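You operate a simulated robot arm through the tools that you are given. There is no shell and no other tool. Be economical: measure what you need, move in short steps, check, and stop when the job is done.

You are at the controls of a simulated two-armed robot. One attempt, no reset.

JOB
Pick up the carton with the earliest date from the top of the grey cabinet with one hand, pass it to the other hand and put it on the middle bay of the core rack. Set down upright: carton.

Only the result counts: the job must be done as asked and must still hold three seconds after the hand-in. Knocking over, shifting, dropping, spilling or breaking anything else fails it.

ROBOT AND FRAMES
Two 7-joint arms with two-finger parallel grippers on one trunk, on a base that drives. Base frame: it is fixed to the floor where the robot stands at the start and does not move with it; the origin is under the middle of the robot, x ahead of it, y to its left, z up. Units: cm, degrees, N and s.
The left shoulder is at the start at [5, 17.7, 115.4], the right one opposite. With the tool pointing down near the work surface each hand reaches from about 10 to 68 cm from the robot's upright axis, wherever it stands, measured 20 degrees to its own side. Places, roughly: middle bay of the core rack [50, -100, 80]. Payload 3.43 kg a hand.
Tool frame (each hand has its own): the origin (TCP) lies between the finger pads and is the grasp point; the fingertips stand 3.4 cm ahead of it; z points along the fingers, y is the line along which they close. Largest opening 12.8 cm; finger width 2.4, thickness 1.2; the body of the gripper, 4.8 by 13 cm, starts 9.6 cm behind the TCP.
Orientation is told as [roll, pitch, yaw] about the base's x, y, z axes, in that order, counted from this pose: with the fingers straight down and closing along the base's y, the tool's x points along the base's -x, its y along +y and its z along -z.

CONTROLS
- The arms move only by the tool jog_arm. It takes "left_series", "right_series" or both (then of equal length, played together; a hand with none holds still); each is a list of rows, each an object (a shift or turn left out is 0, a gripper value left out holds the last) with "rot": the turn, a rotation vector about the tool's x, y, z in degrees, a list of three; "dp": the shift along the tool's x, y, z in cm, a list of three; "jaw": the closure, from 0 (fully open) to 1 (shut). In form: [{"rot": [rx, ry, rz], "dp": [dx, dy, dz], "jaw": jaw}, ...]. A call has 1 to 12 rows; each row shifts and turns the commanded pose from where the row before left it, along the tool's axes as they then stand. Rows are played at 5 a second. More than 5 cm and 8.6 degrees between two rows, or a gripper value outside its range, and nothing of the call is played. A pose out of reach is approached as far as the arm can. The call stops where the force on the tool passes 40 N (or 10 N more than at its start, if that is more) or the arm is blocked; 0.2 s more then pass. The fingers move at their own pace (about 10.8 cm/s each) and stop on an object; they squeeze with about 25 N. The grip force told is the motor's: it shows also when the fingers shut on nothing. Time passes only in rows, and 0.2 s behind the last, so rows that do not move let the fingers close. The reply holds the time, the measured pose of the TCP, the force on the tool along the base axes, the opening and the grip force, in the units named above and with some noise, with the torque about the TCP (base axes, N m) and any sound that the robot's microphone picked up, and new pictures: "pictures" is both (left out), scene, wrist or none (wrist: the cameras of the hands that moved).
- Cameras (640 x 400 px; columns grow to the right, rows downward): "scene" is now at [15.51, -3.7, 133.32]; the picture's right is [-0.43, -0.90, 0.00], its down [-0.38, 0.18, -0.91] and it looks along [0.82, -0.39, -0.42] (base axes); focal length 266 px, centre (320, 200). "left" rides on the left gripper at [7.6, 1.1, -16] in its tool frame; the picture's right is [-0.15, 0.99, 0.00], its down [-0.88, -0.13, -0.46] and it looks along [-0.45, -0.07, 0.89] (tool axes); focal length 234 px, centre (320, 200). "right" rides on the right gripper at [7.6, -1.1, -16] in its tool frame; the picture's right is [0.15, 0.99, 0.00], its down [-0.88, 0.13, -0.45] and it looks along [-0.45, 0.07, 0.89] (tool axes); focal length 234 px, centre (320, 200). There is no depth. A picture from a camera that has moved, and an enlarged one, comes with that camera's place and axes in the base frame and with its lens.
- move_column(by): slides the trunk up (or, below 0, down) by that many cm; the arms and the scene camera ride with it, the base frame stays. It gives what a move gives, with no picture.
- roll_base(legs): drives the robot by 1 to 6 legs, each [ahead, turn to the left] in cm and degrees, along the robot's own axes; the way and the turn of a leg run together, so that a leg with both is an arc; at most 150 cm and 180 degrees a leg. The arms and the cameras ride along, it lands a little off, and it stops where it bumps. It gives what a move gives, and a new picture of the scene camera.
- head_to(pan, tilt): turns the head with the scene camera to pan (to the left, within 80 degrees either way) and tilt (down, from -29 to 69), counted from straight ahead of the robot. It gives what a move gives, and a new picture of the scene camera.
- close_up(camera, box): a new picture of the part [left, top, right, bottom] of that camera's present view, enlarged. It takes no simulated time.
- finish_job(): hands the job in; it is judged then, once.

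Go step by step. Nothing tells you exact positions but the pictures and the camera data: compare them with the known pose of the tool, close in by small moves and look again before you grip or let go. The budget is 120 turns and 260 pictures, counting those below and the enlarged ones. Unless the task says otherwise, let go and move clear before handing in, and close with one line.

The tools are called after "Emit:" as a command line: name --argument value ..., lists and objects as JSON in quotes. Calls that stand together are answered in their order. jog_arm: Moves the arms, as the interface text tells. Its arguments: {"type":"object","properties":{"left_series":{"type":"array"},"right_series":{"type":"array"},"pictures":{"type":"string","enum":["both","scene","wrist","none"]}},"required":[]} The other tools are called the same way: move_column (by) slides the trunk up or down; roll_base (legs) drives the base; head_to (pan, tilt) turns the head that bears the scene camera; close_up (camera, box) takes an enlarged picture of a part of a camera's view; finish_job () hands the job in.

At the start:

```text
time_s: 0.0
left_tool_pos: [37.05, -1.9, 115.11]
left_tcp_rot: [0.0, 0.0, -0.1]
left_contact_force: [-0.2, 0.6, -0.1]
left_moment: [0.0, -0.01, 0.03]
left_finger_gap: 12.8
left_grip_force: 0.0
right_tool_pos: [27.25, -34.58, 122.44]
right_tcp_rot: [0.2, 0.0, 0.0]
right_contact_force: [-0.2, 0.1, 0.8]
right_moment: [0.02, 0.0, 0.01]
right_finger_gap: 12.81
right_grip_force: 0.1
trunk travel left (down, up): [-32.5, 7.6]
robot x, y, heading: [0.07, 0.03, 0.1]
head pan, tilt: [-25.3, 24.8]
```

scene: 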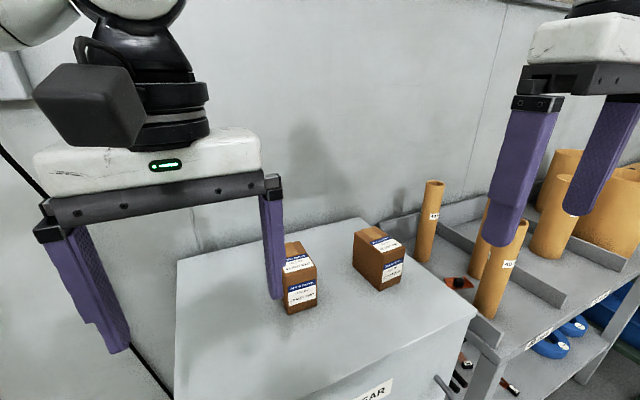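
right: 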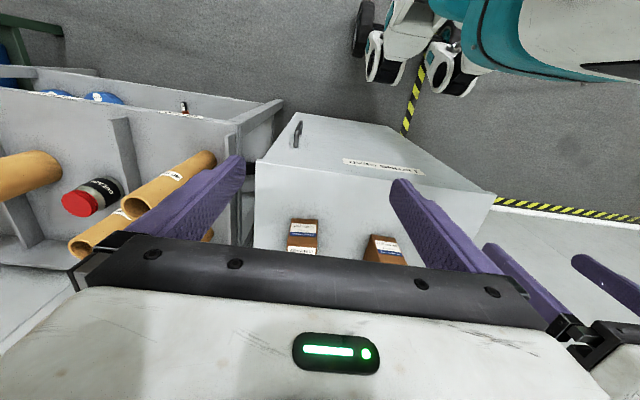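
left: 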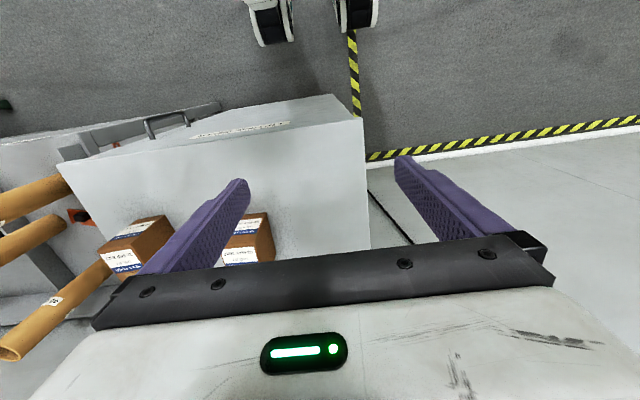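

I see two cartons on the grey cabinet and a rack to the right. I'll enlarge the carton labels first.

Emit:
close_up --camera "scene" --box '[270, 220, 420, 320]'

Emit:
close_up --camera "left" --box '[90, 200, 290, 300]'

Emit:
head_to --pan -50 --tilt 30

```text
4.00 times, centred on (345, 270) of scene
camera zoom: at [15.51, -3.7, 133.32], right [-0.43, -0.9, 0.0], down [-0.38, 0.18, -0.91], along [0.82, -0.39, -0.42], focal length 1062 px, centre (220, -80)
```

zoom: 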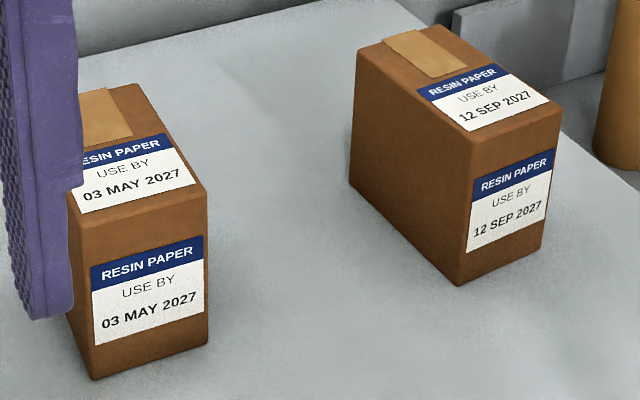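

```text
3.20 times, centred on (190, 250) of left
camera zoom: at [29.61, -0.8, 130.98], right [0.15, 0.99, 0.0], down [0.88, -0.13, 0.46], along [0.45, -0.07, -0.89], focal length 749 px, centre (736, 40)
```

zoom: 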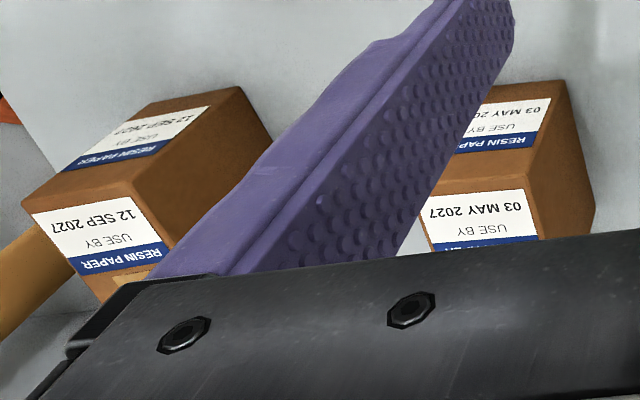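

```text
time_s: 0.9
left_tool_pos: [37.27, -1.94, 115.04]
left_tcp_rot: [0.0, 0.0, 0.0]
left_contact_force: [0.1, 0.0, 0.2]
left_moment: [0.03, 0.04, 0.0]
left_finger_gap: 12.81
left_grip_force: 0.0
right_tool_pos: [27.24, -34.52, 122.49]
right_tcp_rot: [0.1, 0.1, 0.0]
right_contact_force: [-1.1, -0.6, 0.5]
right_moment: [-0.01, -0.01, -0.01]
right_finger_gap: 12.81
right_grip_force: 0.0
trunk travel left (down, up): [-32.5, 7.6]
robot x, y, heading: [0.1, 0.24, -0.1]
head pan, tilt: [-50.0, 30.0]
camera scene: at [13.0, -6.68, 132.49], right [-0.77, -0.64, 0.0], down [-0.32, 0.38, -0.87], along [0.56, -0.66, -0.5], focal length 266 px, centre (320, 200)
```

scene: 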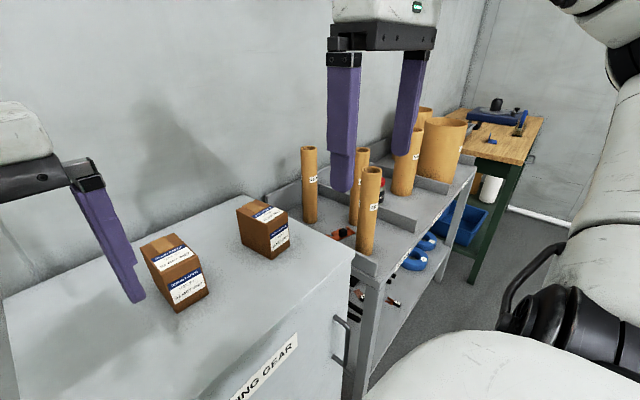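

The 03 MAY 2027 carton, around [53, -16], standing on a top at z≈95, is the earliest. Now I'll look at the rack.

Emit:
close_up --camera "scene" --box '[240, 90, 500, 310]'

Emit:
head_to --pan -72 --tilt 30

```text
1.82 times, centred on (370, 200) of scene
camera zoom: at [13.0, -6.68, 132.49], right [-0.77, -0.64, 0.0], down [-0.32, 0.38, -0.87], along [0.56, -0.66, -0.5], focal length 483 px, centre (229, 200)
```

zoom: 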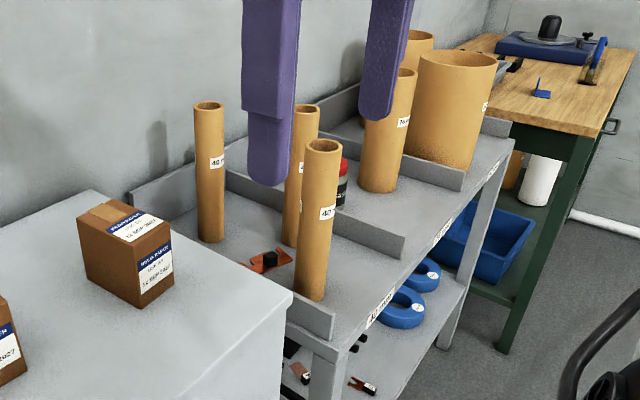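

```text
time_s: 1.8
left_tool_pos: [37.28, -1.87, 115.03]
left_tcp_rot: [0.0, -0.1, 0.0]
left_contact_force: [-0.4, -0.2, 0.1]
left_moment: [0.05, -0.04, 0.01]
left_finger_gap: 12.79
left_grip_force: 0.0
right_tool_pos: [27.29, -34.62, 122.48]
right_tcp_rot: [0.1, 0.1, 0.0]
right_contact_force: [0.1, 0.0, -0.9]
right_moment: [0.01, 0.0, 0.01]
right_finger_gap: 12.79
right_grip_force: 0.1
trunk travel left (down, up): [-32.5, 7.6]
robot x, y, heading: [-0.24, -0.08, -0.0]
head pan, tilt: [-72.0, 30.0]
camera scene: at [9.98, -8.36, 132.49], right [-0.95, -0.31, 0.0], down [-0.15, 0.48, -0.87], along [0.27, -0.82, -0.5], focal length 266 px, centre (320, 200)
```

scene: 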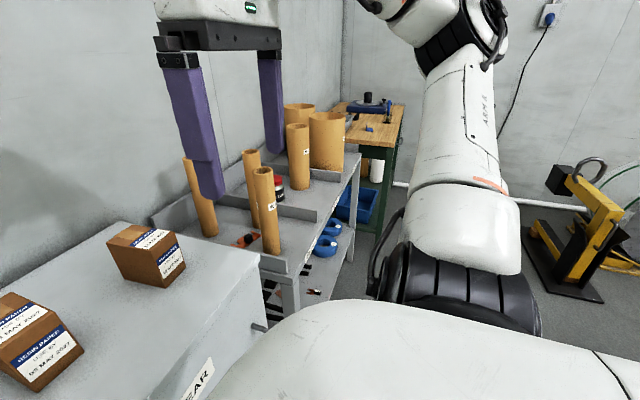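

The rack's top shelf has three bays, and the middle one has free space at the front. My plan is to pick with the right hand from above, closing along x, and pass to the left hand coming from the front and closing along y. First I turn the right hand to yaw +90 and move the left hand clear.

Emit:
jog_arm --right_series '[{"rot": [0, 0, -8.5]}, {"rot": [0, 0, -8.5]}, {"rot": [0, 0, -8.5]}, {"rot": [0, 0, -8.5]}, {"rot": [0, 0, -8.5]}, {"rot": [0, 0, -8.5]}, {"rot": [0, 0, -8.5]}, {"rot": [0, 0, -8.5]}, {"rot": [0, 0, -8.5]}, {"rot": [0, 0, -8.5]}, {"rot": [0, 0, -5]}, {}]' --left_series '[{"dp": [1, 2, 0]}, {"dp": [1, 2, 0]}, {"dp": [1, 2, 0]}, {"dp": [1, 2, 0]}, {"dp": [1, 2, 0]}, {"dp": [1, 2, 0]}, {"dp": [1, 2, 0]}, {"dp": [1, 2, 0]}, {"dp": [1, 2, 0]}, {"dp": [1, 2, 0]}, {}, {}]' --pictures "none"

Emit:
head_to --pan -15 --tilt 32

```text
time_s: 4.3
left_tool_pos: [27.15, 18.2, 115.0]
left_tcp_rot: [0.0, 0.0, -0.1]
left_contact_force: [0.1, -0.9, 0.6]
left_moment: [-0.03, 0.03, 0.03]
left_finger_gap: 12.79
left_grip_force: 0.0
right_tool_pos: [21.71, -20.21, 115.51]
right_tcp_rot: [0.0, 0.0, 90.0]
right_contact_force: [0.0, 0.2, 0.1]
right_moment: [0.02, -0.01, 0.01]
right_finger_gap: 12.8
right_grip_force: 0.1
right hand out of reach, approached as far as the arm can: row 4, 5, 6, 7, 8, 9, 10, 11
trunk travel left (down, up): [-32.5, 7.6]
robot x, y, heading: [-0.28, -0.21, 0.1]
head pan, tilt: [-72.0, 30.0]
```

```text
time_s: 5.6
left_tool_pos: [27.21, 18.0, 115.12]
left_tcp_rot: [0.0, 0.0, 0.0]
left_contact_force: [-0.1, 0.0, -1.0]
left_moment: [-0.01, -0.02, 0.0]
left_finger_gap: 12.81
left_grip_force: 0.1
right_tool_pos: [21.76, -20.32, 115.52]
right_tcp_rot: [0.0, -0.1, 90.0]
right_contact_force: [-0.6, 0.2, 0.2]
right_moment: [-0.03, 0.0, 0.03]
right_finger_gap: 12.83
right_grip_force: 0.1
trunk travel left (down, up): [-32.5, 7.6]
robot x, y, heading: [0.09, 0.07, -0.1]
head pan, tilt: [-15.0, 32.0]
camera scene: at [15.83, -2.09, 132.18], right [-0.26, -0.97, 0.0], down [-0.51, 0.14, -0.85], along [0.82, -0.22, -0.53], focal length 266 px, centre (320, 200)
```

scene: 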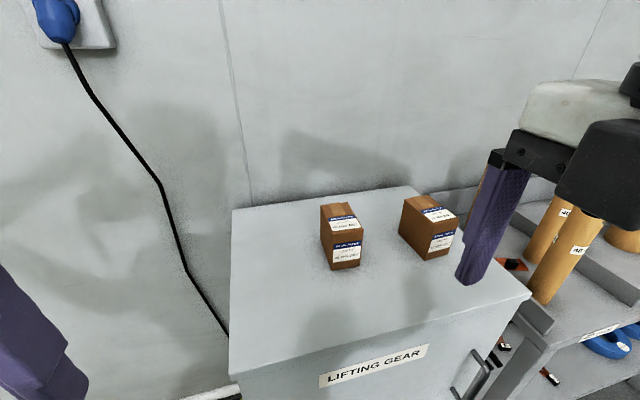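

Both cartons are clearly visible, with no others present. I'll move the right hand forward in x at this height and check its reach.

Emit:
jog_arm --right_series '[{"dp": [0, -4, 0]}, {"dp": [0, -4, 0]}, {"dp": [0, -4, 0]}, {"dp": [0, -4, 0]}, {}]' --pictures "scene"

Emit:
close_up --camera "scene" --box '[300, 170, 480, 290]'

```text
time_s: 6.8
left_tool_pos: [27.15, 18.08, 115.05]
left_tcp_rot: [0.0, 0.0, 0.0]
left_contact_force: [-0.4, -0.5, -0.2]
left_moment: [0.0, 0.0, 0.04]
left_finger_gap: 12.81
left_grip_force: 0.0
right_tool_pos: [27.22, -13.18, 117.15]
right_tcp_rot: [0.0, -0.1, 90.0]
right_contact_force: [0.1, 0.5, 1.2]
right_moment: [0.0, 0.0, 0.01]
right_finger_gap: 12.81
right_grip_force: 0.1
right hand out of reach, approached as far as the arm can: row 1, 2, 3, 4
trunk travel left (down, up): [-32.5, 7.6]
robot x, y, heading: [0.1, -0.44, -0.2]
head pan, tilt: [-15.0, 32.0]
camera scene: at [15.82, -2.1, 132.18], right [-0.26, -0.97, 0.0], down [-0.51, 0.14, -0.85], along [0.82, -0.22, -0.53], focal length 266 px, centre (320, 200)
```

scene: 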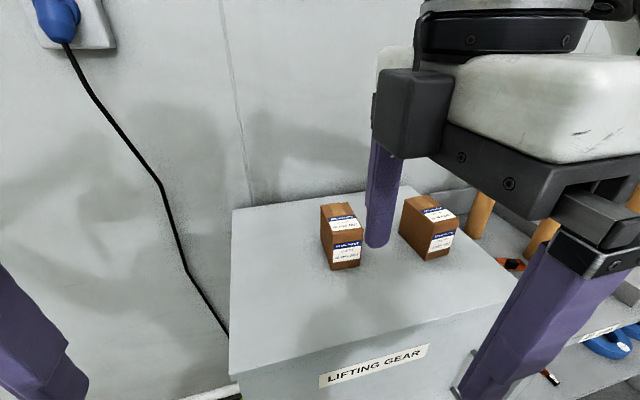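

```text
3.33 times, centred on (390, 230) of scene
camera zoom: at [15.82, -2.1, 132.18], right [-0.26, -0.97, 0.0], down [-0.51, 0.14, -0.85], along [0.82, -0.22, -0.53], focal length 885 px, centre (87, 100)
```

zoom: 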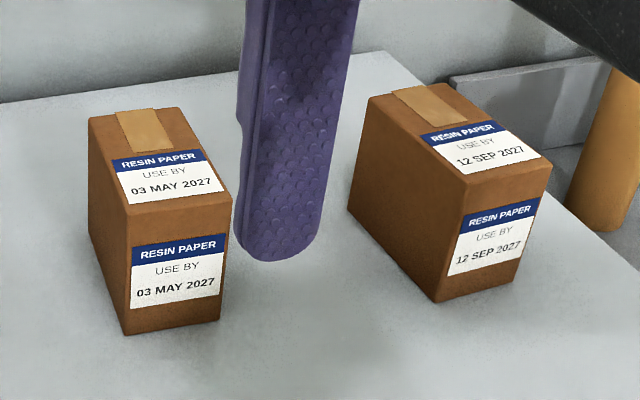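

Yaw +90 is awkward for this arm, so I'll try the other way, yaw -90.

Emit:
jog_arm --right_series '[{"rot": [0, 0, 8.5]}, {"rot": [0, 0, 8.5]}, {"rot": [0, 0, 8.5]}, {"rot": [0, 0, 8.5]}, {"rot": [0, 0, 8.5]}, {"rot": [0, 0, 8.5]}, {"rot": [0, 0, 8.5]}, {"rot": [0, 0, 8.5]}, {"rot": [0, 0, 8.5]}, {"rot": [0, 0, 8.5]}, {"rot": [0, 0, 5]}, {}]' --pictures "none"

Emit:
jog_arm --right_series '[{"rot": [0, 0, 8.5]}, {"rot": [0, 0, 8.5]}, {"rot": [0, 0, 8.5]}, {"rot": [0, 0, 8.5]}, {"rot": [0, 0, 8.5]}, {"rot": [0, 0, 8.5]}, {"rot": [0, 0, 8.5]}, {"rot": [0, 0, 8.5]}, {"rot": [0, 0, 8.5]}, {"rot": [0, 0, 8.5]}, {"rot": [0, 0, 5]}, {}]' --pictures "none"

```text
time_s: 9.4
left_tool_pos: [27.15, 18.05, 115.07]
left_tcp_rot: [-0.1, 0.0, 0.0]
left_contact_force: [-1.1, -0.1, 0.2]
left_moment: [-0.01, 0.02, 0.01]
left_finger_gap: 12.8
left_grip_force: 0.0
right_tool_pos: [27.12, -13.15, 117.07]
right_tcp_rot: [0.1, 0.0, -0.1]
right_contact_force: [0.2, -0.1, -0.8]
right_moment: [-0.01, -0.01, 0.01]
right_finger_gap: 12.76
right_grip_force: 0.0
trunk travel left (down, up): [-32.5, 7.6]
robot x, y, heading: [-0.15, 0.1, 0.1]
head pan, tilt: [-15.0, 32.0]
```

```text
time_s: 12.0
left_tool_pos: [27.17, 18.14, 115.09]
left_tcp_rot: [-0.1, 0.0, 0.0]
left_contact_force: [-0.1, -0.2, -0.1]
left_moment: [-0.01, 0.0, 0.0]
left_finger_gap: 12.78
left_grip_force: 0.1
right_tool_pos: [27.19, -13.15, 117.18]
right_tcp_rot: [-0.1, 0.1, -90.0]
right_contact_force: [0.6, 0.5, 0.8]
right_moment: [-0.01, 0.0, 0.01]
right_finger_gap: 12.79
right_grip_force: 0.0
trunk travel left (down, up): [-32.5, 7.6]
robot x, y, heading: [0.36, 0.04, -0.2]
head pan, tilt: [-15.0, 32.0]
```

Yaw -90 is reachable without trouble. Next I go to a hover above the carton, at about [53.4, -16.2].

Emit:
jog_arm --right_series '[{"dp": [-0.5, 4.3, 0]}, {"dp": [-0.5, 4.3, 0]}, {"dp": [-0.5, 4.3, 0]}, {"dp": [-0.5, 4.3, 0.7]}, {"dp": [-0.5, 4.3, 0.7]}, {"dp": [-0.5, 4.7, 0.7]}, {}]'

```text
time_s: 13.6
left_tool_pos: [27.12, 18.07, 115.04]
left_tcp_rot: [0.0, 0.0, 0.0]
left_contact_force: [-0.5, -0.8, 0.0]
left_moment: [0.01, -0.02, 0.0]
left_finger_gap: 12.77
left_grip_force: 0.2
right_tool_pos: [48.8, -20.43, 116.31]
right_tcp_rot: [0.0, 0.0, -90.1]
right_contact_force: [0.6, 0.1, 0.6]
right_moment: [0.01, 0.0, -0.01]
right_finger_gap: 12.81
right_grip_force: 0.0
right hand out of reach, approached as far as the arm can: row 4, 5, 6
trunk travel left (down, up): [-32.5, 7.6]
robot x, y, heading: [-0.21, -0.27, -0.2]
head pan, tilt: [-15.0, 32.0]
camera scene: at [15.83, -2.07, 132.18], right [-0.26, -0.97, 0.0], down [-0.51, 0.14, -0.85], along [0.82, -0.22, -0.53], focal length 266 px, centre (320, 200)
camera right: at [47.95, -12.89, 132.4], right [0.99, 0.15, 0.0], down [0.13, -0.88, 0.45], along [0.07, -0.45, -0.89], focal length 234 px, centre (320, 200)
```

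scene: 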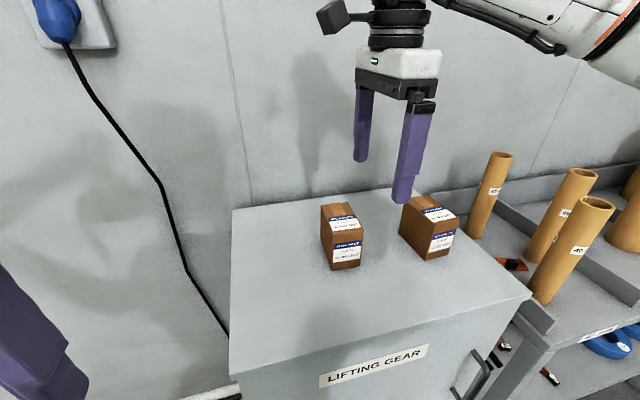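
right: 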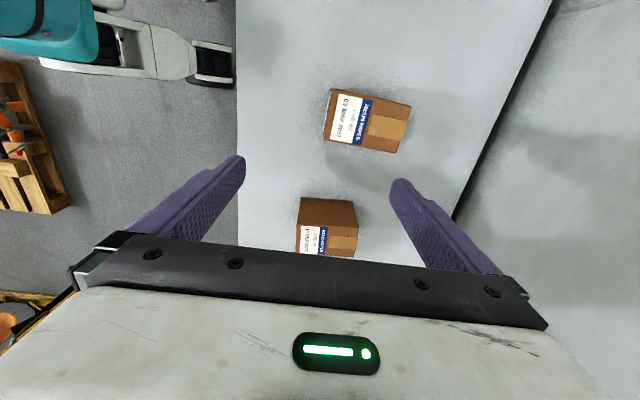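

The height limits the reach, so I'll raise the trunk and then come down over the carton.

Emit:
move_column --by 7

Emit:
jog_arm --right_series '[{"dp": [0, 0, 4]}, {"dp": [1.1, 0, 3.5]}, {"dp": [1.1, 1.2, 1]}, {"dp": [1, 1.2, 0.5]}, {"dp": [1, 1.2, 0]}, {"dp": [0, 1, 0]}, {}]'

```text
time_s: 14.7
left_tool_pos: [27.18, 18.09, 122.07]
left_tcp_rot: [-0.1, 0.0, 0.0]
left_contact_force: [0.1, -0.3, 0.2]
left_moment: [-0.02, -0.01, 0.01]
left_finger_gap: 12.76
left_grip_force: 0.1
right_tool_pos: [48.75, -20.4, 123.41]
right_tcp_rot: [-0.1, 0.0, -90.0]
right_contact_force: [1.0, 0.1, -0.1]
right_moment: [-0.05, -0.03, 0.02]
right_finger_gap: 12.8
right_grip_force: 0.0
trunk travel left (down, up): [-39.5, 0.6]
robot x, y, heading: [-0.24, -0.14, 0.1]
head pan, tilt: [-15.0, 32.0]
```

```text
time_s: 16.3
left_tool_pos: [27.1, 18.06, 122.06]
left_tcp_rot: [0.0, 0.1, -0.1]
left_contact_force: [0.6, -0.4, 0.7]
left_moment: [-0.02, 0.02, 0.02]
left_finger_gap: 12.79
left_grip_force: 0.1
right_tool_pos: [51.02, -18.56, 113.89]
right_tcp_rot: [0.0, 0.2, -90.0]
right_contact_force: [-0.1, 0.2, -0.2]
right_moment: [0.01, 0.0, 0.0]
right_finger_gap: 12.81
right_grip_force: 0.0
right hand out of reach, approached as far as the arm can: row 4, 5, 6
trunk travel left (down, up): [-39.5, 0.6]
robot x, y, heading: [-0.03, -0.04, -0.2]
head pan, tilt: [-15.0, 32.0]
camera scene: at [15.83, -2.07, 139.18], right [-0.26, -0.97, 0.0], down [-0.51, 0.14, -0.85], along [0.82, -0.22, -0.53], focal length 266 px, centre (320, 200)
camera right: at [50.07, -11.01, 129.99], right [0.99, 0.15, 0.0], down [0.13, -0.88, 0.45], along [0.07, -0.45, -0.89], focal length 234 px, centre (320, 200)
```

scene: 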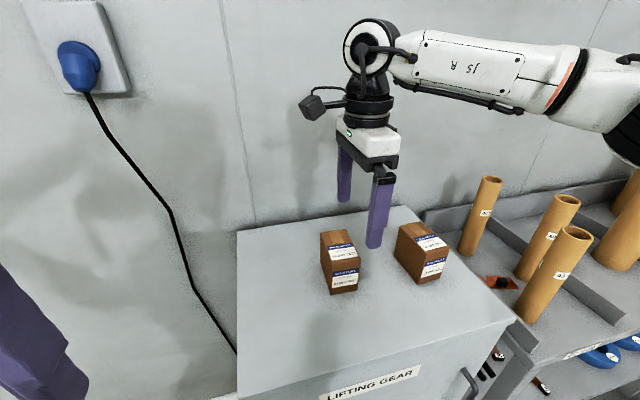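
right: 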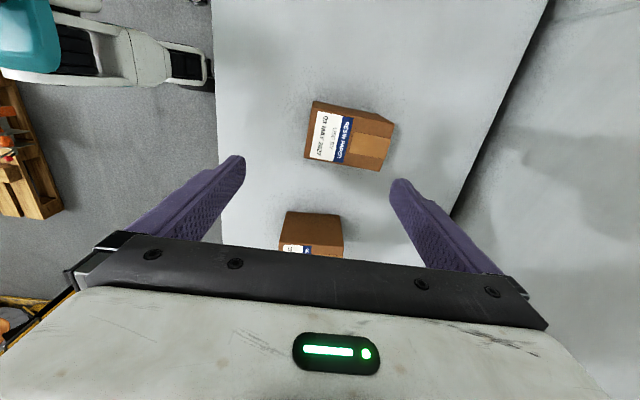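

The robot's base front is near x≈14 and the cabinet front is at x≈35, so there is room. I'll drive ahead 7 cm to get comfortable reach.

Emit:
roll_base --legs '[[7, 0]]'

```text
time_s: 17.3
left_tool_pos: [34.23, 18.07, 122.08]
left_tcp_rot: [0.0, 0.0, 0.0]
left_contact_force: [1.2, -0.8, -0.6]
left_moment: [0.04, 0.06, -0.03]
left_finger_gap: 12.81
left_grip_force: 0.1
right_tool_pos: [58.01, -18.51, 113.89]
right_tcp_rot: [0.0, 0.3, -90.0]
right_contact_force: [-0.6, 0.2, -0.4]
right_moment: [0.03, 0.04, 0.0]
right_finger_gap: 12.8
right_grip_force: 0.2
trunk travel left (down, up): [-39.5, 0.6]
robot x, y, heading: [7.09, -0.06, -0.1]
head pan, tilt: [-15.0, 32.0]
camera scene: at [22.86, -2.08, 139.16], right [-0.26, -0.97, 0.0], down [-0.51, 0.14, -0.85], along [0.82, -0.22, -0.53], focal length 266 px, centre (320, 200)
```

scene: 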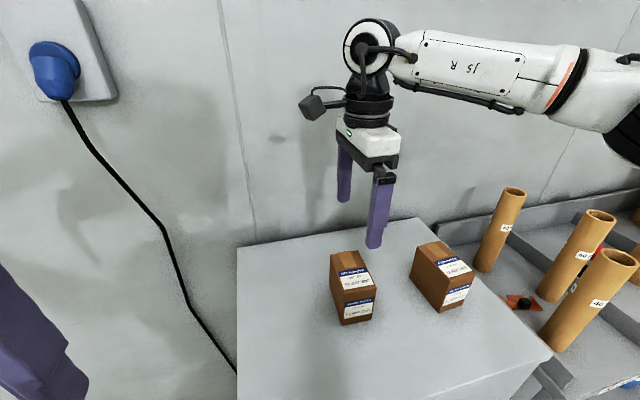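

Next I line the hand up over the carton and look.

Emit:
jog_arm --right_series '[{"dp": [1.15, -2.3, 0]}, {"dp": [1.15, -2.3, 0]}, {"dp": [0, 0, 2]}, {}]'

Emit:
close_up --camera "scene" --box '[290, 170, 450, 330]'

```text
time_s: 18.3
left_tool_pos: [34.05, 18.17, 122.13]
left_tcp_rot: [0.0, -0.1, 0.0]
left_contact_force: [0.5, 0.3, 0.4]
left_moment: [-0.01, 0.04, -0.01]
left_finger_gap: 12.82
left_grip_force: 0.1
right_tool_pos: [53.32, -16.14, 112.05]
right_tcp_rot: [0.0, 0.2, -89.9]
right_contact_force: [0.0, -0.3, -1.0]
right_moment: [-0.01, 0.0, 0.01]
right_finger_gap: 12.82
right_grip_force: 0.1
trunk travel left (down, up): [-39.5, 0.6]
robot x, y, heading: [7.06, -0.06, 0.1]
head pan, tilt: [-15.0, 32.0]
camera scene: at [22.74, -2.07, 139.18], right [-0.26, -0.97, 0.0], down [-0.51, 0.14, -0.85], along [0.82, -0.22, -0.53], focal length 266 px, centre (320, 200)
camera right: at [52.36, -8.65, 128.03], right [0.99, 0.15, 0.0], down [0.13, -0.88, 0.45], along [0.07, -0.45, -0.89], focal length 234 px, centre (320, 200)
```

scene: 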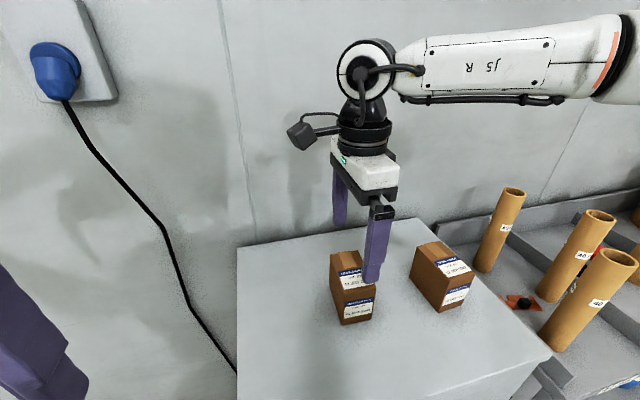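
right: 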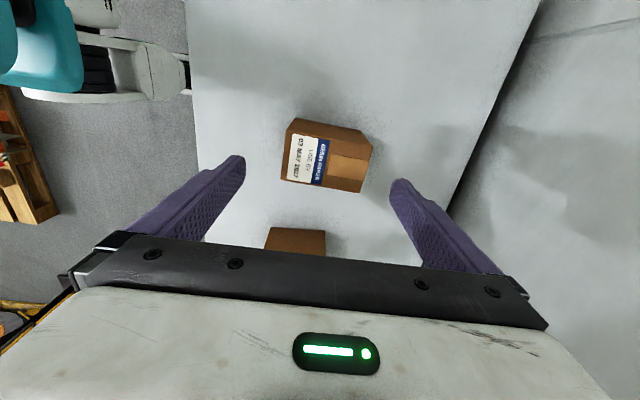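

```text
2.50 times, centred on (370, 250) of scene
camera zoom: at [22.74, -2.07, 139.18], right [-0.26, -0.97, 0.0], down [-0.51, 0.14, -0.85], along [0.82, -0.22, -0.53], focal length 664 px, centre (195, 75)
```

zoom: 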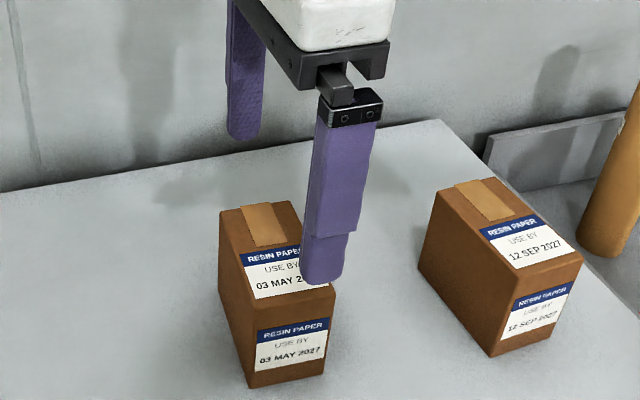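

The hand is centred well, and the carton is turned by about -3°. I align to it and descend around it.

Emit:
jog_arm --right_series '[{"rot": [0, 0, 3], "dp": [-0.1, 0.4, 2]}, {"dp": [0, 0, 3]}, {"dp": [0, 0, 2]}, {}]'

Emit:
close_up --camera "scene" --box '[290, 200, 450, 330]'

```text
time_s: 19.3
left_tool_pos: [34.18, 18.07, 122.14]
left_tcp_rot: [-0.1, 0.0, 0.0]
left_contact_force: [0.1, -0.4, 0.2]
left_moment: [0.0, -0.03, 0.01]
left_finger_gap: 12.79
left_grip_force: 0.1
right_tool_pos: [53.75, -16.31, 104.93]
right_tcp_rot: [0.1, 0.2, -92.9]
right_contact_force: [-0.3, -0.6, 0.7]
right_moment: [-0.03, -0.04, 0.01]
right_finger_gap: 12.8
right_grip_force: 0.0
trunk travel left (down, up): [-39.5, 0.6]
robot x, y, heading: [6.91, 0.11, -0.1]
head pan, tilt: [-15.0, 32.0]
camera scene: at [22.74, -2.07, 139.18], right [-0.26, -0.97, 0.0], down [-0.51, 0.14, -0.85], along [0.82, -0.22, -0.53], focal length 266 px, centre (320, 200)
camera right: at [53.21, -8.73, 120.99], right [1.0, 0.1, 0.0], down [0.08, -0.89, 0.45], along [0.04, -0.45, -0.89], focal length 234 px, centre (320, 200)
```

scene: 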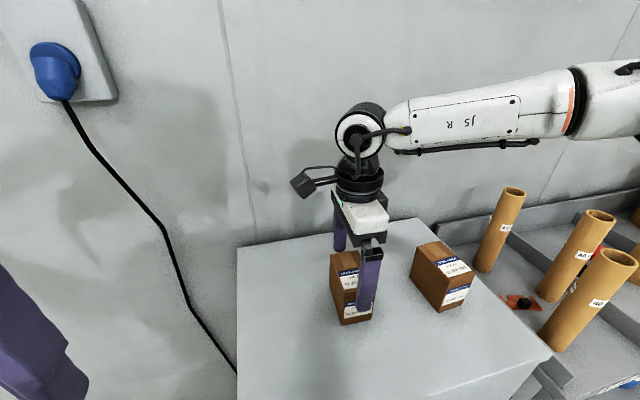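
right: 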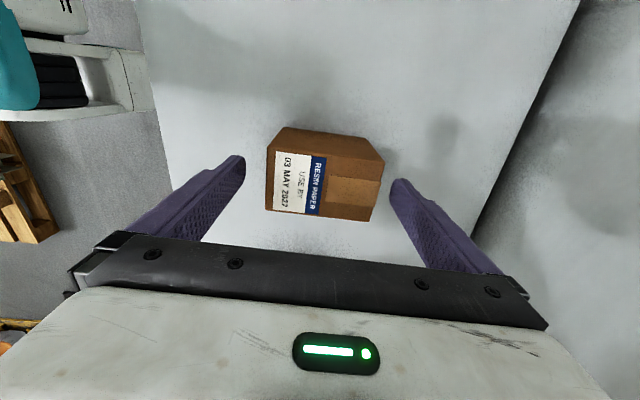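

```text
3.08 times, centred on (370, 265) of scene
camera zoom: at [22.74, -2.07, 139.18], right [-0.26, -0.97, 0.0], down [-0.51, 0.14, -0.85], along [0.82, -0.22, -0.53], focal length 817 px, centre (166, 0)
```

zoom: 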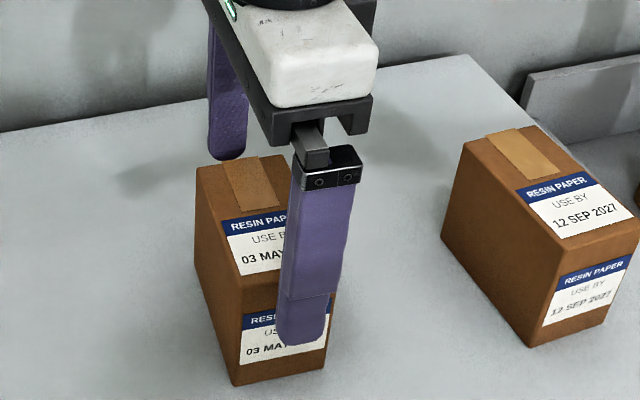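

Well straddled. I make a small correction, go down 4 cm, and close.

Emit:
jog_arm --right_series '[{"dp": [0.3, 0.2, 2]}, {"dp": [0, 0, 2]}, {"jaw": 0.3}, {"jaw": 0.6}, {"jaw": 1}, {}, {}, {}]'

```text
time_s: 21.1
left_tool_pos: [34.18, 18.0, 122.12]
left_tcp_rot: [0.0, 0.0, 0.0]
left_contact_force: [0.3, -0.7, 0.6]
left_moment: [0.01, 0.01, 0.05]
left_finger_gap: 12.81
left_grip_force: 0.2
right_tool_pos: [53.94, -15.98, 101.04]
right_tcp_rot: [0.0, 0.1, -93.0]
right_contact_force: [2.0, -0.4, 0.6]
right_moment: [0.05, -0.29, -0.03]
right_finger_gap: 9.49
right_grip_force: 25.2
trunk travel left (down, up): [-39.5, 0.6]
robot x, y, heading: [6.9, 0.03, 0.1]
head pan, tilt: [-15.0, 32.0]
camera scene: at [22.77, -2.08, 139.17], right [-0.26, -0.97, 0.0], down [-0.51, 0.14, -0.85], along [0.82, -0.22, -0.53], focal length 266 px, centre (320, 200)
camera right: at [53.44, -8.42, 117.09], right [1.0, 0.1, 0.0], down [0.08, -0.89, 0.45], along [0.04, -0.45, -0.89], focal length 234 px, centre (320, 200)
```

scene: 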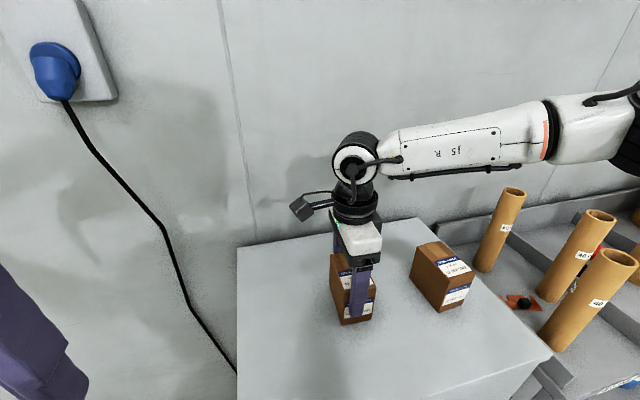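
right: 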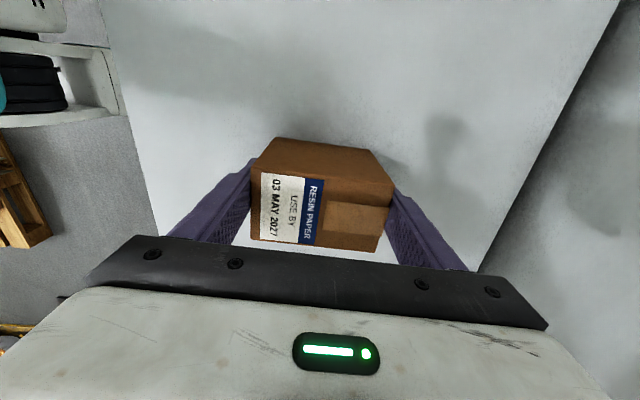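

Gripped, 9.5 cm wide. I'll lift it straight up and move it towards the robot's centre line.

Emit:
jog_arm --right_series '[{"dp": [0, 0, -1]}, {"dp": [0, 0, -3]}, {"dp": [0, 0, -4]}, {"dp": [3, 0, -2]}, {"dp": [4, 0, 0]}, {"dp": [4, 0, 0]}, {"dp": [4, 0, 0]}, {}]'

```text
time_s: 22.9
left_tool_pos: [34.12, 18.05, 122.08]
left_tcp_rot: [-0.1, 0.0, 0.1]
left_contact_force: [0.2, -0.3, 0.1]
left_moment: [0.03, -0.03, 0.0]
left_finger_gap: 12.79
left_grip_force: 0.0
right_tool_pos: [49.07, -11.86, 110.49]
right_tcp_rot: [0.1, 0.3, -93.0]
right_contact_force: [0.0, -0.2, 0.1]
right_moment: [0.0, -0.01, -0.01]
right_finger_gap: 0.0
right_grip_force: 25.6
right hand out of reach, approached as far as the arm can: row 4, 5, 6, 7
trunk travel left (down, up): [-39.5, 0.6]
robot x, y, heading: [6.65, -0.08, 0.0]
head pan, tilt: [-15.0, 32.0]
camera scene: at [22.77, -2.08, 139.17], right [-0.26, -0.97, 0.0], down [-0.51, 0.14, -0.85], along [0.82, -0.22, -0.53], focal length 266 px, centre (320, 200)
camera right: at [48.47, -4.36, 126.54], right [1.0, 0.1, 0.0], down [0.08, -0.89, 0.45], along [0.04, -0.45, -0.89], focal length 234 px, centre (320, 200)
```

scene: 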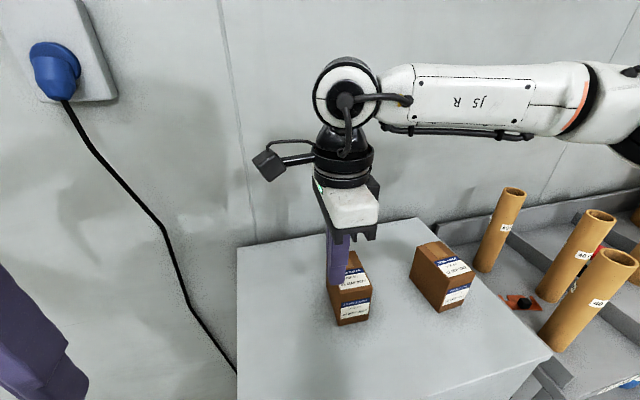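
right: 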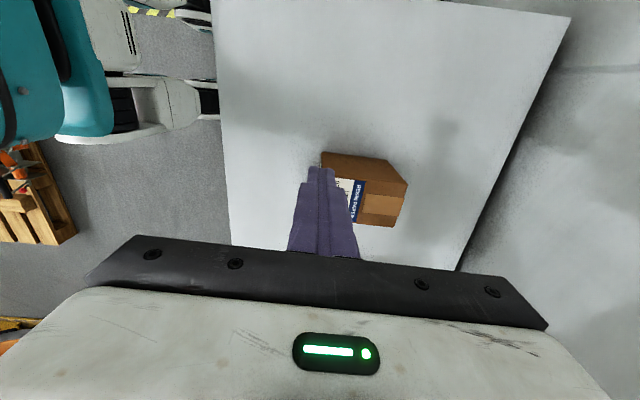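

The carton slipped out of the grip but still seems to be standing on the cabinet. I'll open the hand and look closely before I retry.

Emit:
jog_arm --right_series '[{"jaw": 0, "dp": [0, -3, -2]}, {"dp": [0, -3, 0]}, {"dp": [0, -3, 0]}, {}]' --pictures "none"

Emit:
close_up --camera "scene" --box '[290, 210, 450, 330]'

Emit:
close_up --camera "right" --box '[200, 100, 520, 300]'

```text
time_s: 23.9
left_tool_pos: [34.2, 18.08, 122.07]
left_tcp_rot: [0.0, 0.1, 0.0]
left_contact_force: [-0.1, -0.1, 0.3]
left_moment: [0.01, 0.03, -0.02]
left_finger_gap: 12.79
left_grip_force: 0.1
right_tool_pos: [40.03, -11.54, 112.52]
right_tcp_rot: [0.0, 0.1, -93.0]
right_contact_force: [0.6, -0.6, -0.3]
right_moment: [-0.02, 0.02, 0.01]
right_finger_gap: 12.79
right_grip_force: 0.0
trunk travel left (down, up): [-39.5, 0.6]
robot x, y, heading: [7.1, 0.09, -0.1]
head pan, tilt: [-15.0, 32.0]
```

```text
3.33 times, centred on (370, 270) of scene
camera zoom: at [22.81, -2.09, 139.17], right [-0.26, -0.97, 0.0], down [-0.51, 0.14, -0.85], along [0.82, -0.22, -0.53], focal length 885 px, centre (153, -33)
```

zoom: 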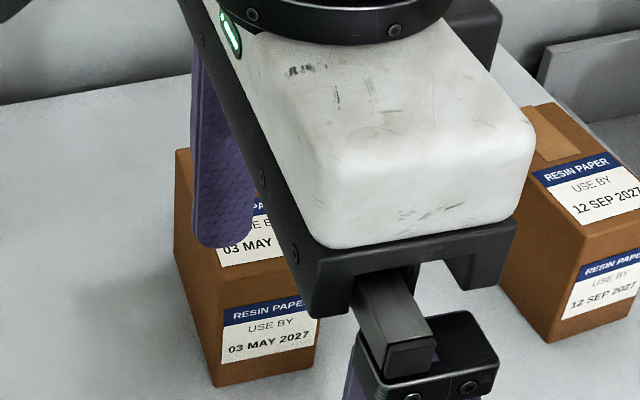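

```text
2.00 times, centred on (360, 200) of right
camera zoom: at [39.48, -3.9, 128.52], right [1.0, 0.09, 0.0], down [0.08, -0.89, 0.45], along [0.04, -0.45, -0.89], focal length 468 px, centre (240, 200)
```

zoom: 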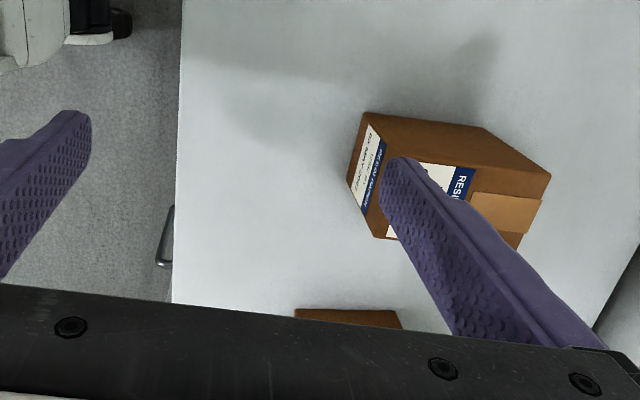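

The carton is still upright at about the same spot. It probably slipped when the hand jumped at its reach limit. I'll hover again to re-measure it.

Emit:
jog_arm --right_series '[{"dp": [-1, 3.5, 0]}, {"dp": [-1, 3.5, 0]}, {"dp": [-1, 3.5, 1]}, {"dp": [-0.5, 3.5, 2]}, {}]'

Emit:
close_up --camera "right" --box '[240, 120, 400, 220]'

```text
time_s: 25.1
left_tool_pos: [34.12, 18.15, 122.12]
left_tcp_rot: [-0.1, 0.0, -0.1]
left_contact_force: [-0.4, 0.2, 0.0]
left_moment: [0.02, -0.02, 0.0]
left_finger_gap: 12.81
left_grip_force: 0.2
right_tool_pos: [53.69, -15.73, 109.44]
right_tcp_rot: [0.2, 0.2, -92.9]
right_contact_force: [-0.2, -0.1, 0.1]
right_moment: [0.02, 0.0, -0.02]
right_finger_gap: 12.81
right_grip_force: 0.0
trunk travel left (down, up): [-39.5, 0.6]
robot x, y, heading: [6.91, 0.21, 0.1]
head pan, tilt: [-15.0, 32.0]
camera scene: at [22.69, -2.06, 139.19], right [-0.26, -0.97, 0.0], down [-0.51, 0.14, -0.85], along [0.82, -0.22, -0.53], focal length 266 px, centre (320, 200)
camera right: at [53.17, -8.14, 125.49], right [1.0, 0.1, 0.0], down [0.08, -0.89, 0.45], along [0.04, -0.45, -0.89], focal length 234 px, centre (320, 200)
```

scene: 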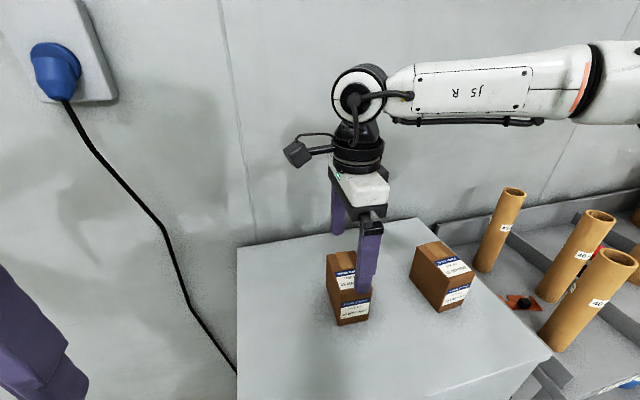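
right: 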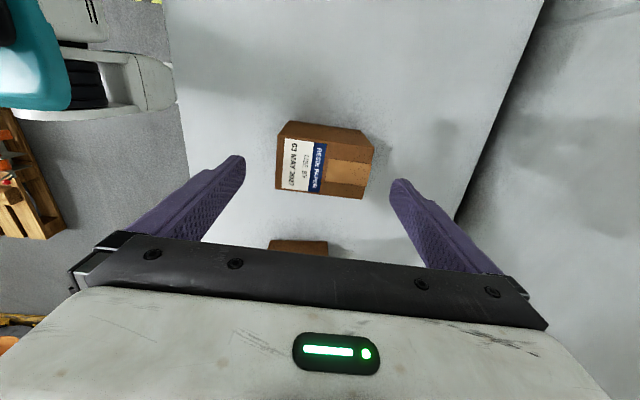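

```text
4.00 times, centred on (320, 170) of right
camera zoom: at [53.17, -8.14, 125.49], right [1.0, 0.1, 0.0], down [0.08, -0.89, 0.45], along [0.04, -0.45, -0.89], focal length 937 px, centre (320, 320)
```

zoom: 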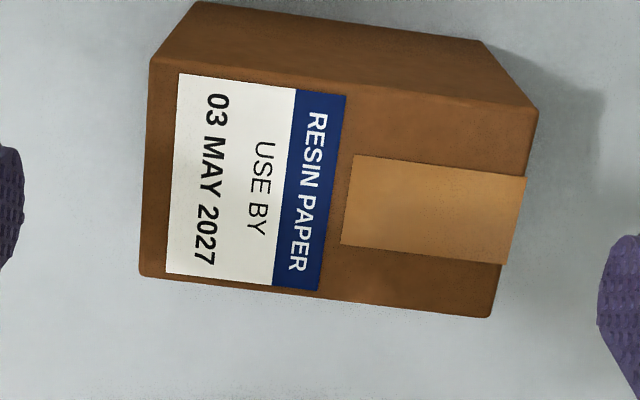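

The carton centre is about [54.1, -15.75] with yaw about -2°. This time I grip lower, then lift slowly with a check.

Emit:
jog_arm --right_series '[{"rot": [0, 0, -1], "dp": [0, 0.4, 2]}, {"dp": [0, 0, 3]}, {"dp": [0, 0, 3]}, {"dp": [0, 0, 2]}, {}, {"jaw": 1}, {}, {}, {}, {"dp": [0, 0, -0.5]}, {"dp": [0, 0, -0.5]}, {}]'

```text
time_s: 27.7
left_tool_pos: [34.2, 18.09, 122.02]
left_tcp_rot: [0.0, 0.0, 0.0]
left_contact_force: [-0.6, 0.1, 0.0]
left_moment: [0.0, 0.01, 0.04]
left_finger_gap: 12.79
left_grip_force: 0.0
right_tool_pos: [53.81, -16.22, 100.61]
right_tcp_rot: [0.1, 0.2, -91.9]
right_contact_force: [-0.3, 0.0, -3.2]
right_moment: [0.01, -0.02, 0.02]
right_finger_gap: 9.45
right_grip_force: 25.0
right hand out of reach, approached as far as the arm can: row 4
trunk travel left (down, up): [-39.5, 0.6]
robot x, y, heading: [6.8, -0.09, -0.3]
head pan, tilt: [-15.0, 32.0]
camera scene: at [22.78, -2.09, 139.17], right [-0.26, -0.97, 0.0], down [-0.51, 0.14, -0.85], along [0.82, -0.22, -0.53], focal length 266 px, centre (320, 200)
camera right: at [53.11, -8.7, 116.69], right [0.99, 0.11, 0.0], down [0.1, -0.89, 0.45], along [0.05, -0.45, -0.89], focal length 234 px, centre (320, 200)
```

scene: 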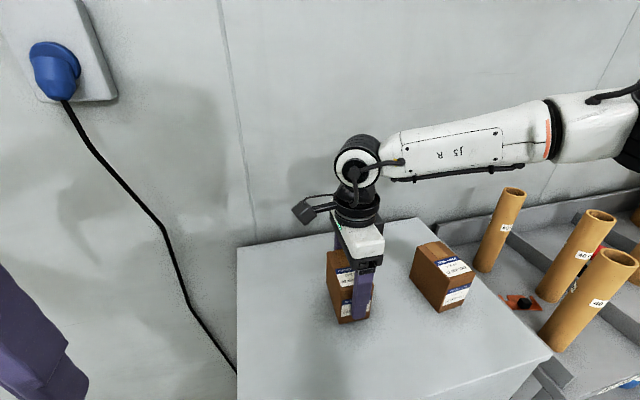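
right: 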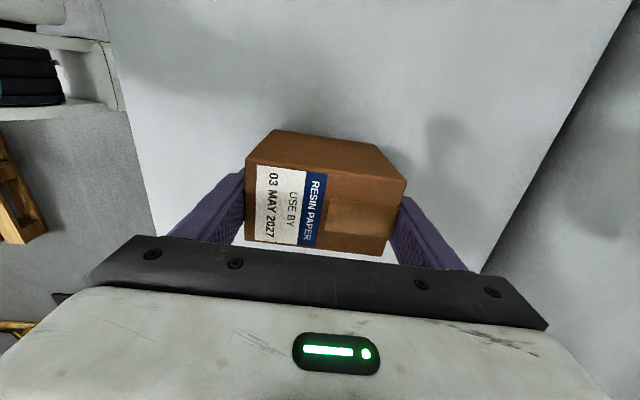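

It is now holding with about 3 N of weight. I lift slowly, then pull back away from the reach limit.

Emit:
jog_arm --right_series '[{"dp": [0, 0, -0.8]}, {"dp": [0, 0, -0.8]}, {"dp": [0, 0, -0.8]}, {"dp": [0, -0.5, -0.8]}, {"dp": [0, -1, -0.8]}, {"dp": [0, -1, -0.5]}, {"dp": [0, -1, -0.5]}, {"dp": [0, -1, -0.5]}, {"dp": [0, -1, 0]}, {}]' --pictures "wrist"

```text
time_s: 29.9
left_tool_pos: [34.17, 18.07, 122.06]
left_tcp_rot: [0.0, 0.1, 0.0]
left_contact_force: [0.7, 0.2, 0.0]
left_moment: [0.01, 0.02, 0.02]
left_finger_gap: 12.81
left_grip_force: 0.1
right_tool_pos: [48.47, -16.19, 106.11]
right_tcp_rot: [0.0, 0.2, -92.0]
right_contact_force: [-0.5, -0.4, -3.0]
right_moment: [0.0, 0.02, 0.0]
right_finger_gap: 9.47
right_grip_force: 24.7
trunk travel left (down, up): [-39.5, 0.6]
robot x, y, heading: [6.96, -0.13, -0.0]
head pan, tilt: [-15.0, 32.0]
camera right: at [47.66, -8.55, 122.21], right [0.99, 0.11, 0.0], down [0.1, -0.89, 0.45], along [0.05, -0.45, -0.89], focal length 234 px, centre (320, 200)
```

right: 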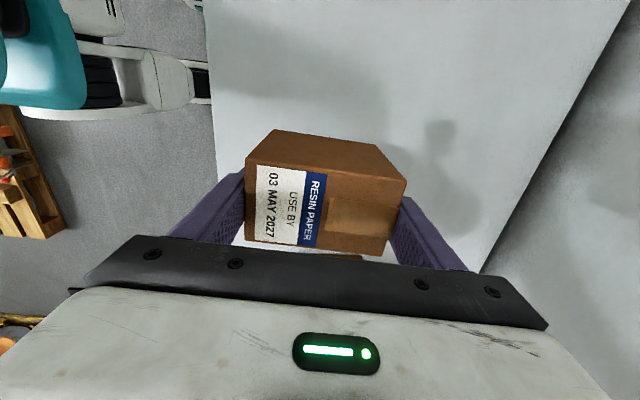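

Lifted cleanly. I move it gently towards the centre line.

Emit:
jog_arm --right_series '[{"dp": [0.5, -0.5, -0.4]}, {"dp": [1, -0.5, -0.5]}, {"dp": [1, 0, -0.5]}, {"dp": [1, 0, -0.5]}, {"dp": [1, 0, -0.5]}, {"dp": [1, 0, 0]}, {"dp": [1, 0, 0]}, {"dp": [1, 0, 0]}, {"dp": [1, 0, 0]}, {"dp": [1, 0, 0]}, {"dp": [0.5, 0, 0]}, {}]' --pictures "scene"

```text
time_s: 32.5
left_tool_pos: [34.21, 18.08, 122.15]
left_tcp_rot: [-0.1, 0.1, 0.1]
left_contact_force: [-0.3, 0.5, -0.3]
left_moment: [0.0, -0.01, 0.03]
left_finger_gap: 12.79
left_grip_force: 0.0
right_tool_pos: [45.97, -10.83, 108.67]
right_tcp_rot: [0.0, 0.3, -91.9]
right_contact_force: [0.0, 0.2, -3.1]
right_moment: [0.02, -0.01, 0.0]
right_finger_gap: 9.45
right_grip_force: 24.7
right hand out of reach, approached as far as the arm can: row 6, 7, 8, 9, 10, 11
trunk travel left (down, up): [-39.5, 0.6]
robot x, y, heading: [7.04, -0.16, -0.1]
head pan, tilt: [-15.0, 32.0]
camera scene: at [22.78, -2.08, 139.17], right [-0.26, -0.97, 0.0], down [-0.51, 0.14, -0.85], along [0.82, -0.22, -0.53], focal length 266 px, centre (320, 200)
```

scene: 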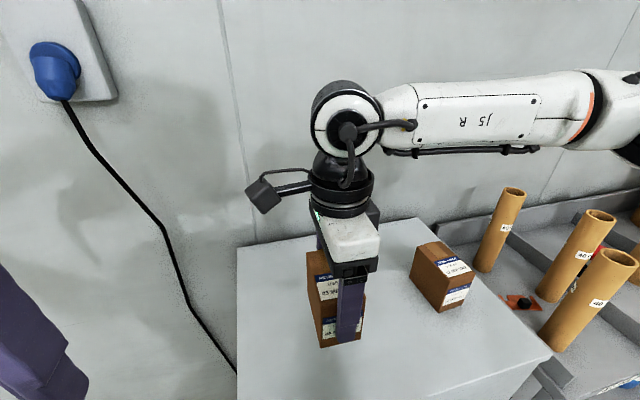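

The carton is held at [46, -10.8, 108.7]. Next I pitch the left hand so its fingers point forward and down, staying on its own side.

Emit:
jog_arm --left_series '[{"rot": [0, -8.4, 0]}, {"rot": [0, -8.4, 0]}, {"rot": [0, -8.4, 0]}, {"rot": [0, -8.4, 0]}, {"rot": [0, -8.4, 0]}, {"rot": [0, -8, 0]}, {}]' --pictures "scene"

```text
time_s: 34.1
left_tool_pos: [36.09, 16.04, 127.61]
left_tcp_rot: [0.0, -50.0, 0.0]
left_contact_force: [-0.1, 0.2, -0.2]
left_moment: [0.0, 0.02, 0.04]
left_finger_gap: 12.81
left_grip_force: 0.2
left hand out of reach, approached as far as the arm can: row 4, 5, 6
right_tool_pos: [46.11, -10.71, 108.8]
right_tcp_rot: [0.1, 0.3, -92.1]
right_contact_force: [-0.3, 0.2, -2.6]
right_moment: [0.04, 0.0, 0.0]
right_finger_gap: 9.48
right_grip_force: 25.1
trunk travel left (down, up): [-39.5, 0.6]
robot x, y, heading: [6.95, 0.45, 0.0]
head pan, tilt: [-15.0, 32.0]
camera scene: at [22.79, -2.06, 139.17], right [-0.26, -0.97, 0.0], down [-0.51, 0.14, -0.85], along [0.82, -0.22, -0.53], focal length 266 px, centre (320, 200)
```

scene: 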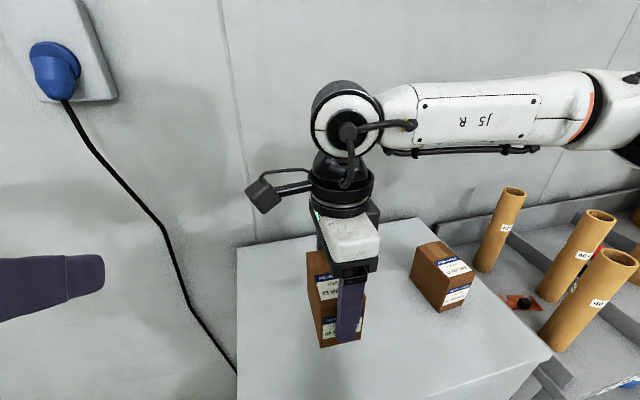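

Now I lower the left hand and bring it part of the way to the right, behind the carton.

Emit:
jog_arm --left_series '[{"dp": [2.8, 0, 2.35]}, {"dp": [2.8, 0, 2.35]}, {"dp": [2.8, 0, 2.35]}, {"dp": [2.8, 0, 2.35]}, {"dp": [0, -4, 0]}, {"dp": [0, -4, 0]}, {"dp": [0, -4, 0]}, {"dp": [0, -4, 0]}, {}]'

```text
time_s: 34.4
left_tool_pos: [36.38, 15.79, 127.26]
left_tcp_rot: [2.0, -49.8, -1.9]
left_contact_force: [5.1, 8.6, 1.9]
left_moment: [-0.27, 0.49, -1.34]
left_finger_gap: 12.78
left_grip_force: 0.0
left hand out of reach, approached as far as the arm can: row 1
right_tool_pos: [46.12, -10.89, 108.59]
right_tcp_rot: [-0.1, 0.4, -92.1]
right_contact_force: [0.4, -0.4, -2.7]
right_moment: [0.01, -0.02, -0.03]
right_finger_gap: 9.47
right_grip_force: 25.0
trunk travel left (down, up): [-39.5, 0.6]
robot x, y, heading: [6.7, -0.0, 0.1]
head pan, tilt: [-15.0, 32.0]
stopped in row 1 (left hand): the force on the tool passed its limit at 92 N (the readings are from after the stop); the commanded pose is now the measured one
camera scene: at [22.8, -2.11, 139.17], right [-0.26, -0.97, 0.0], down [-0.51, 0.14, -0.85], along [0.82, -0.22, -0.53], focal length 266 px, centre (320, 200)
camera left: at [19.23, 17.04, 131.87], right [0.1, 0.99, 0.13], down [0.22, -0.15, 0.96], along [0.97, -0.07, -0.23], focal length 234 px, centre (320, 200)
```

scene: 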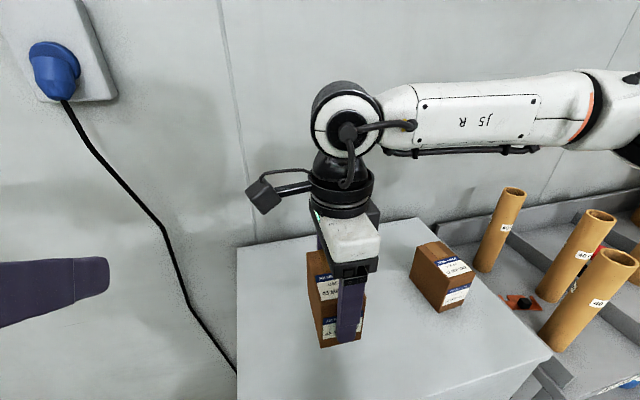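
left: 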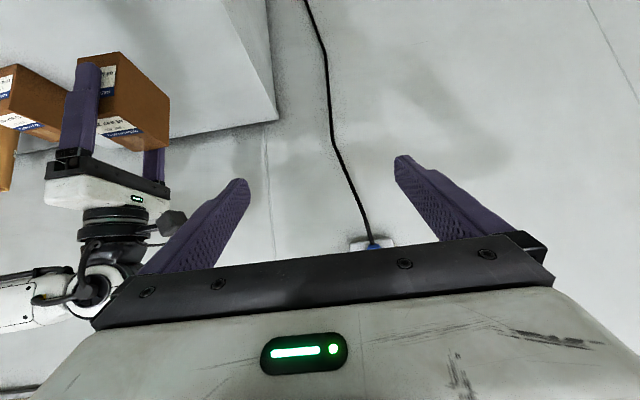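

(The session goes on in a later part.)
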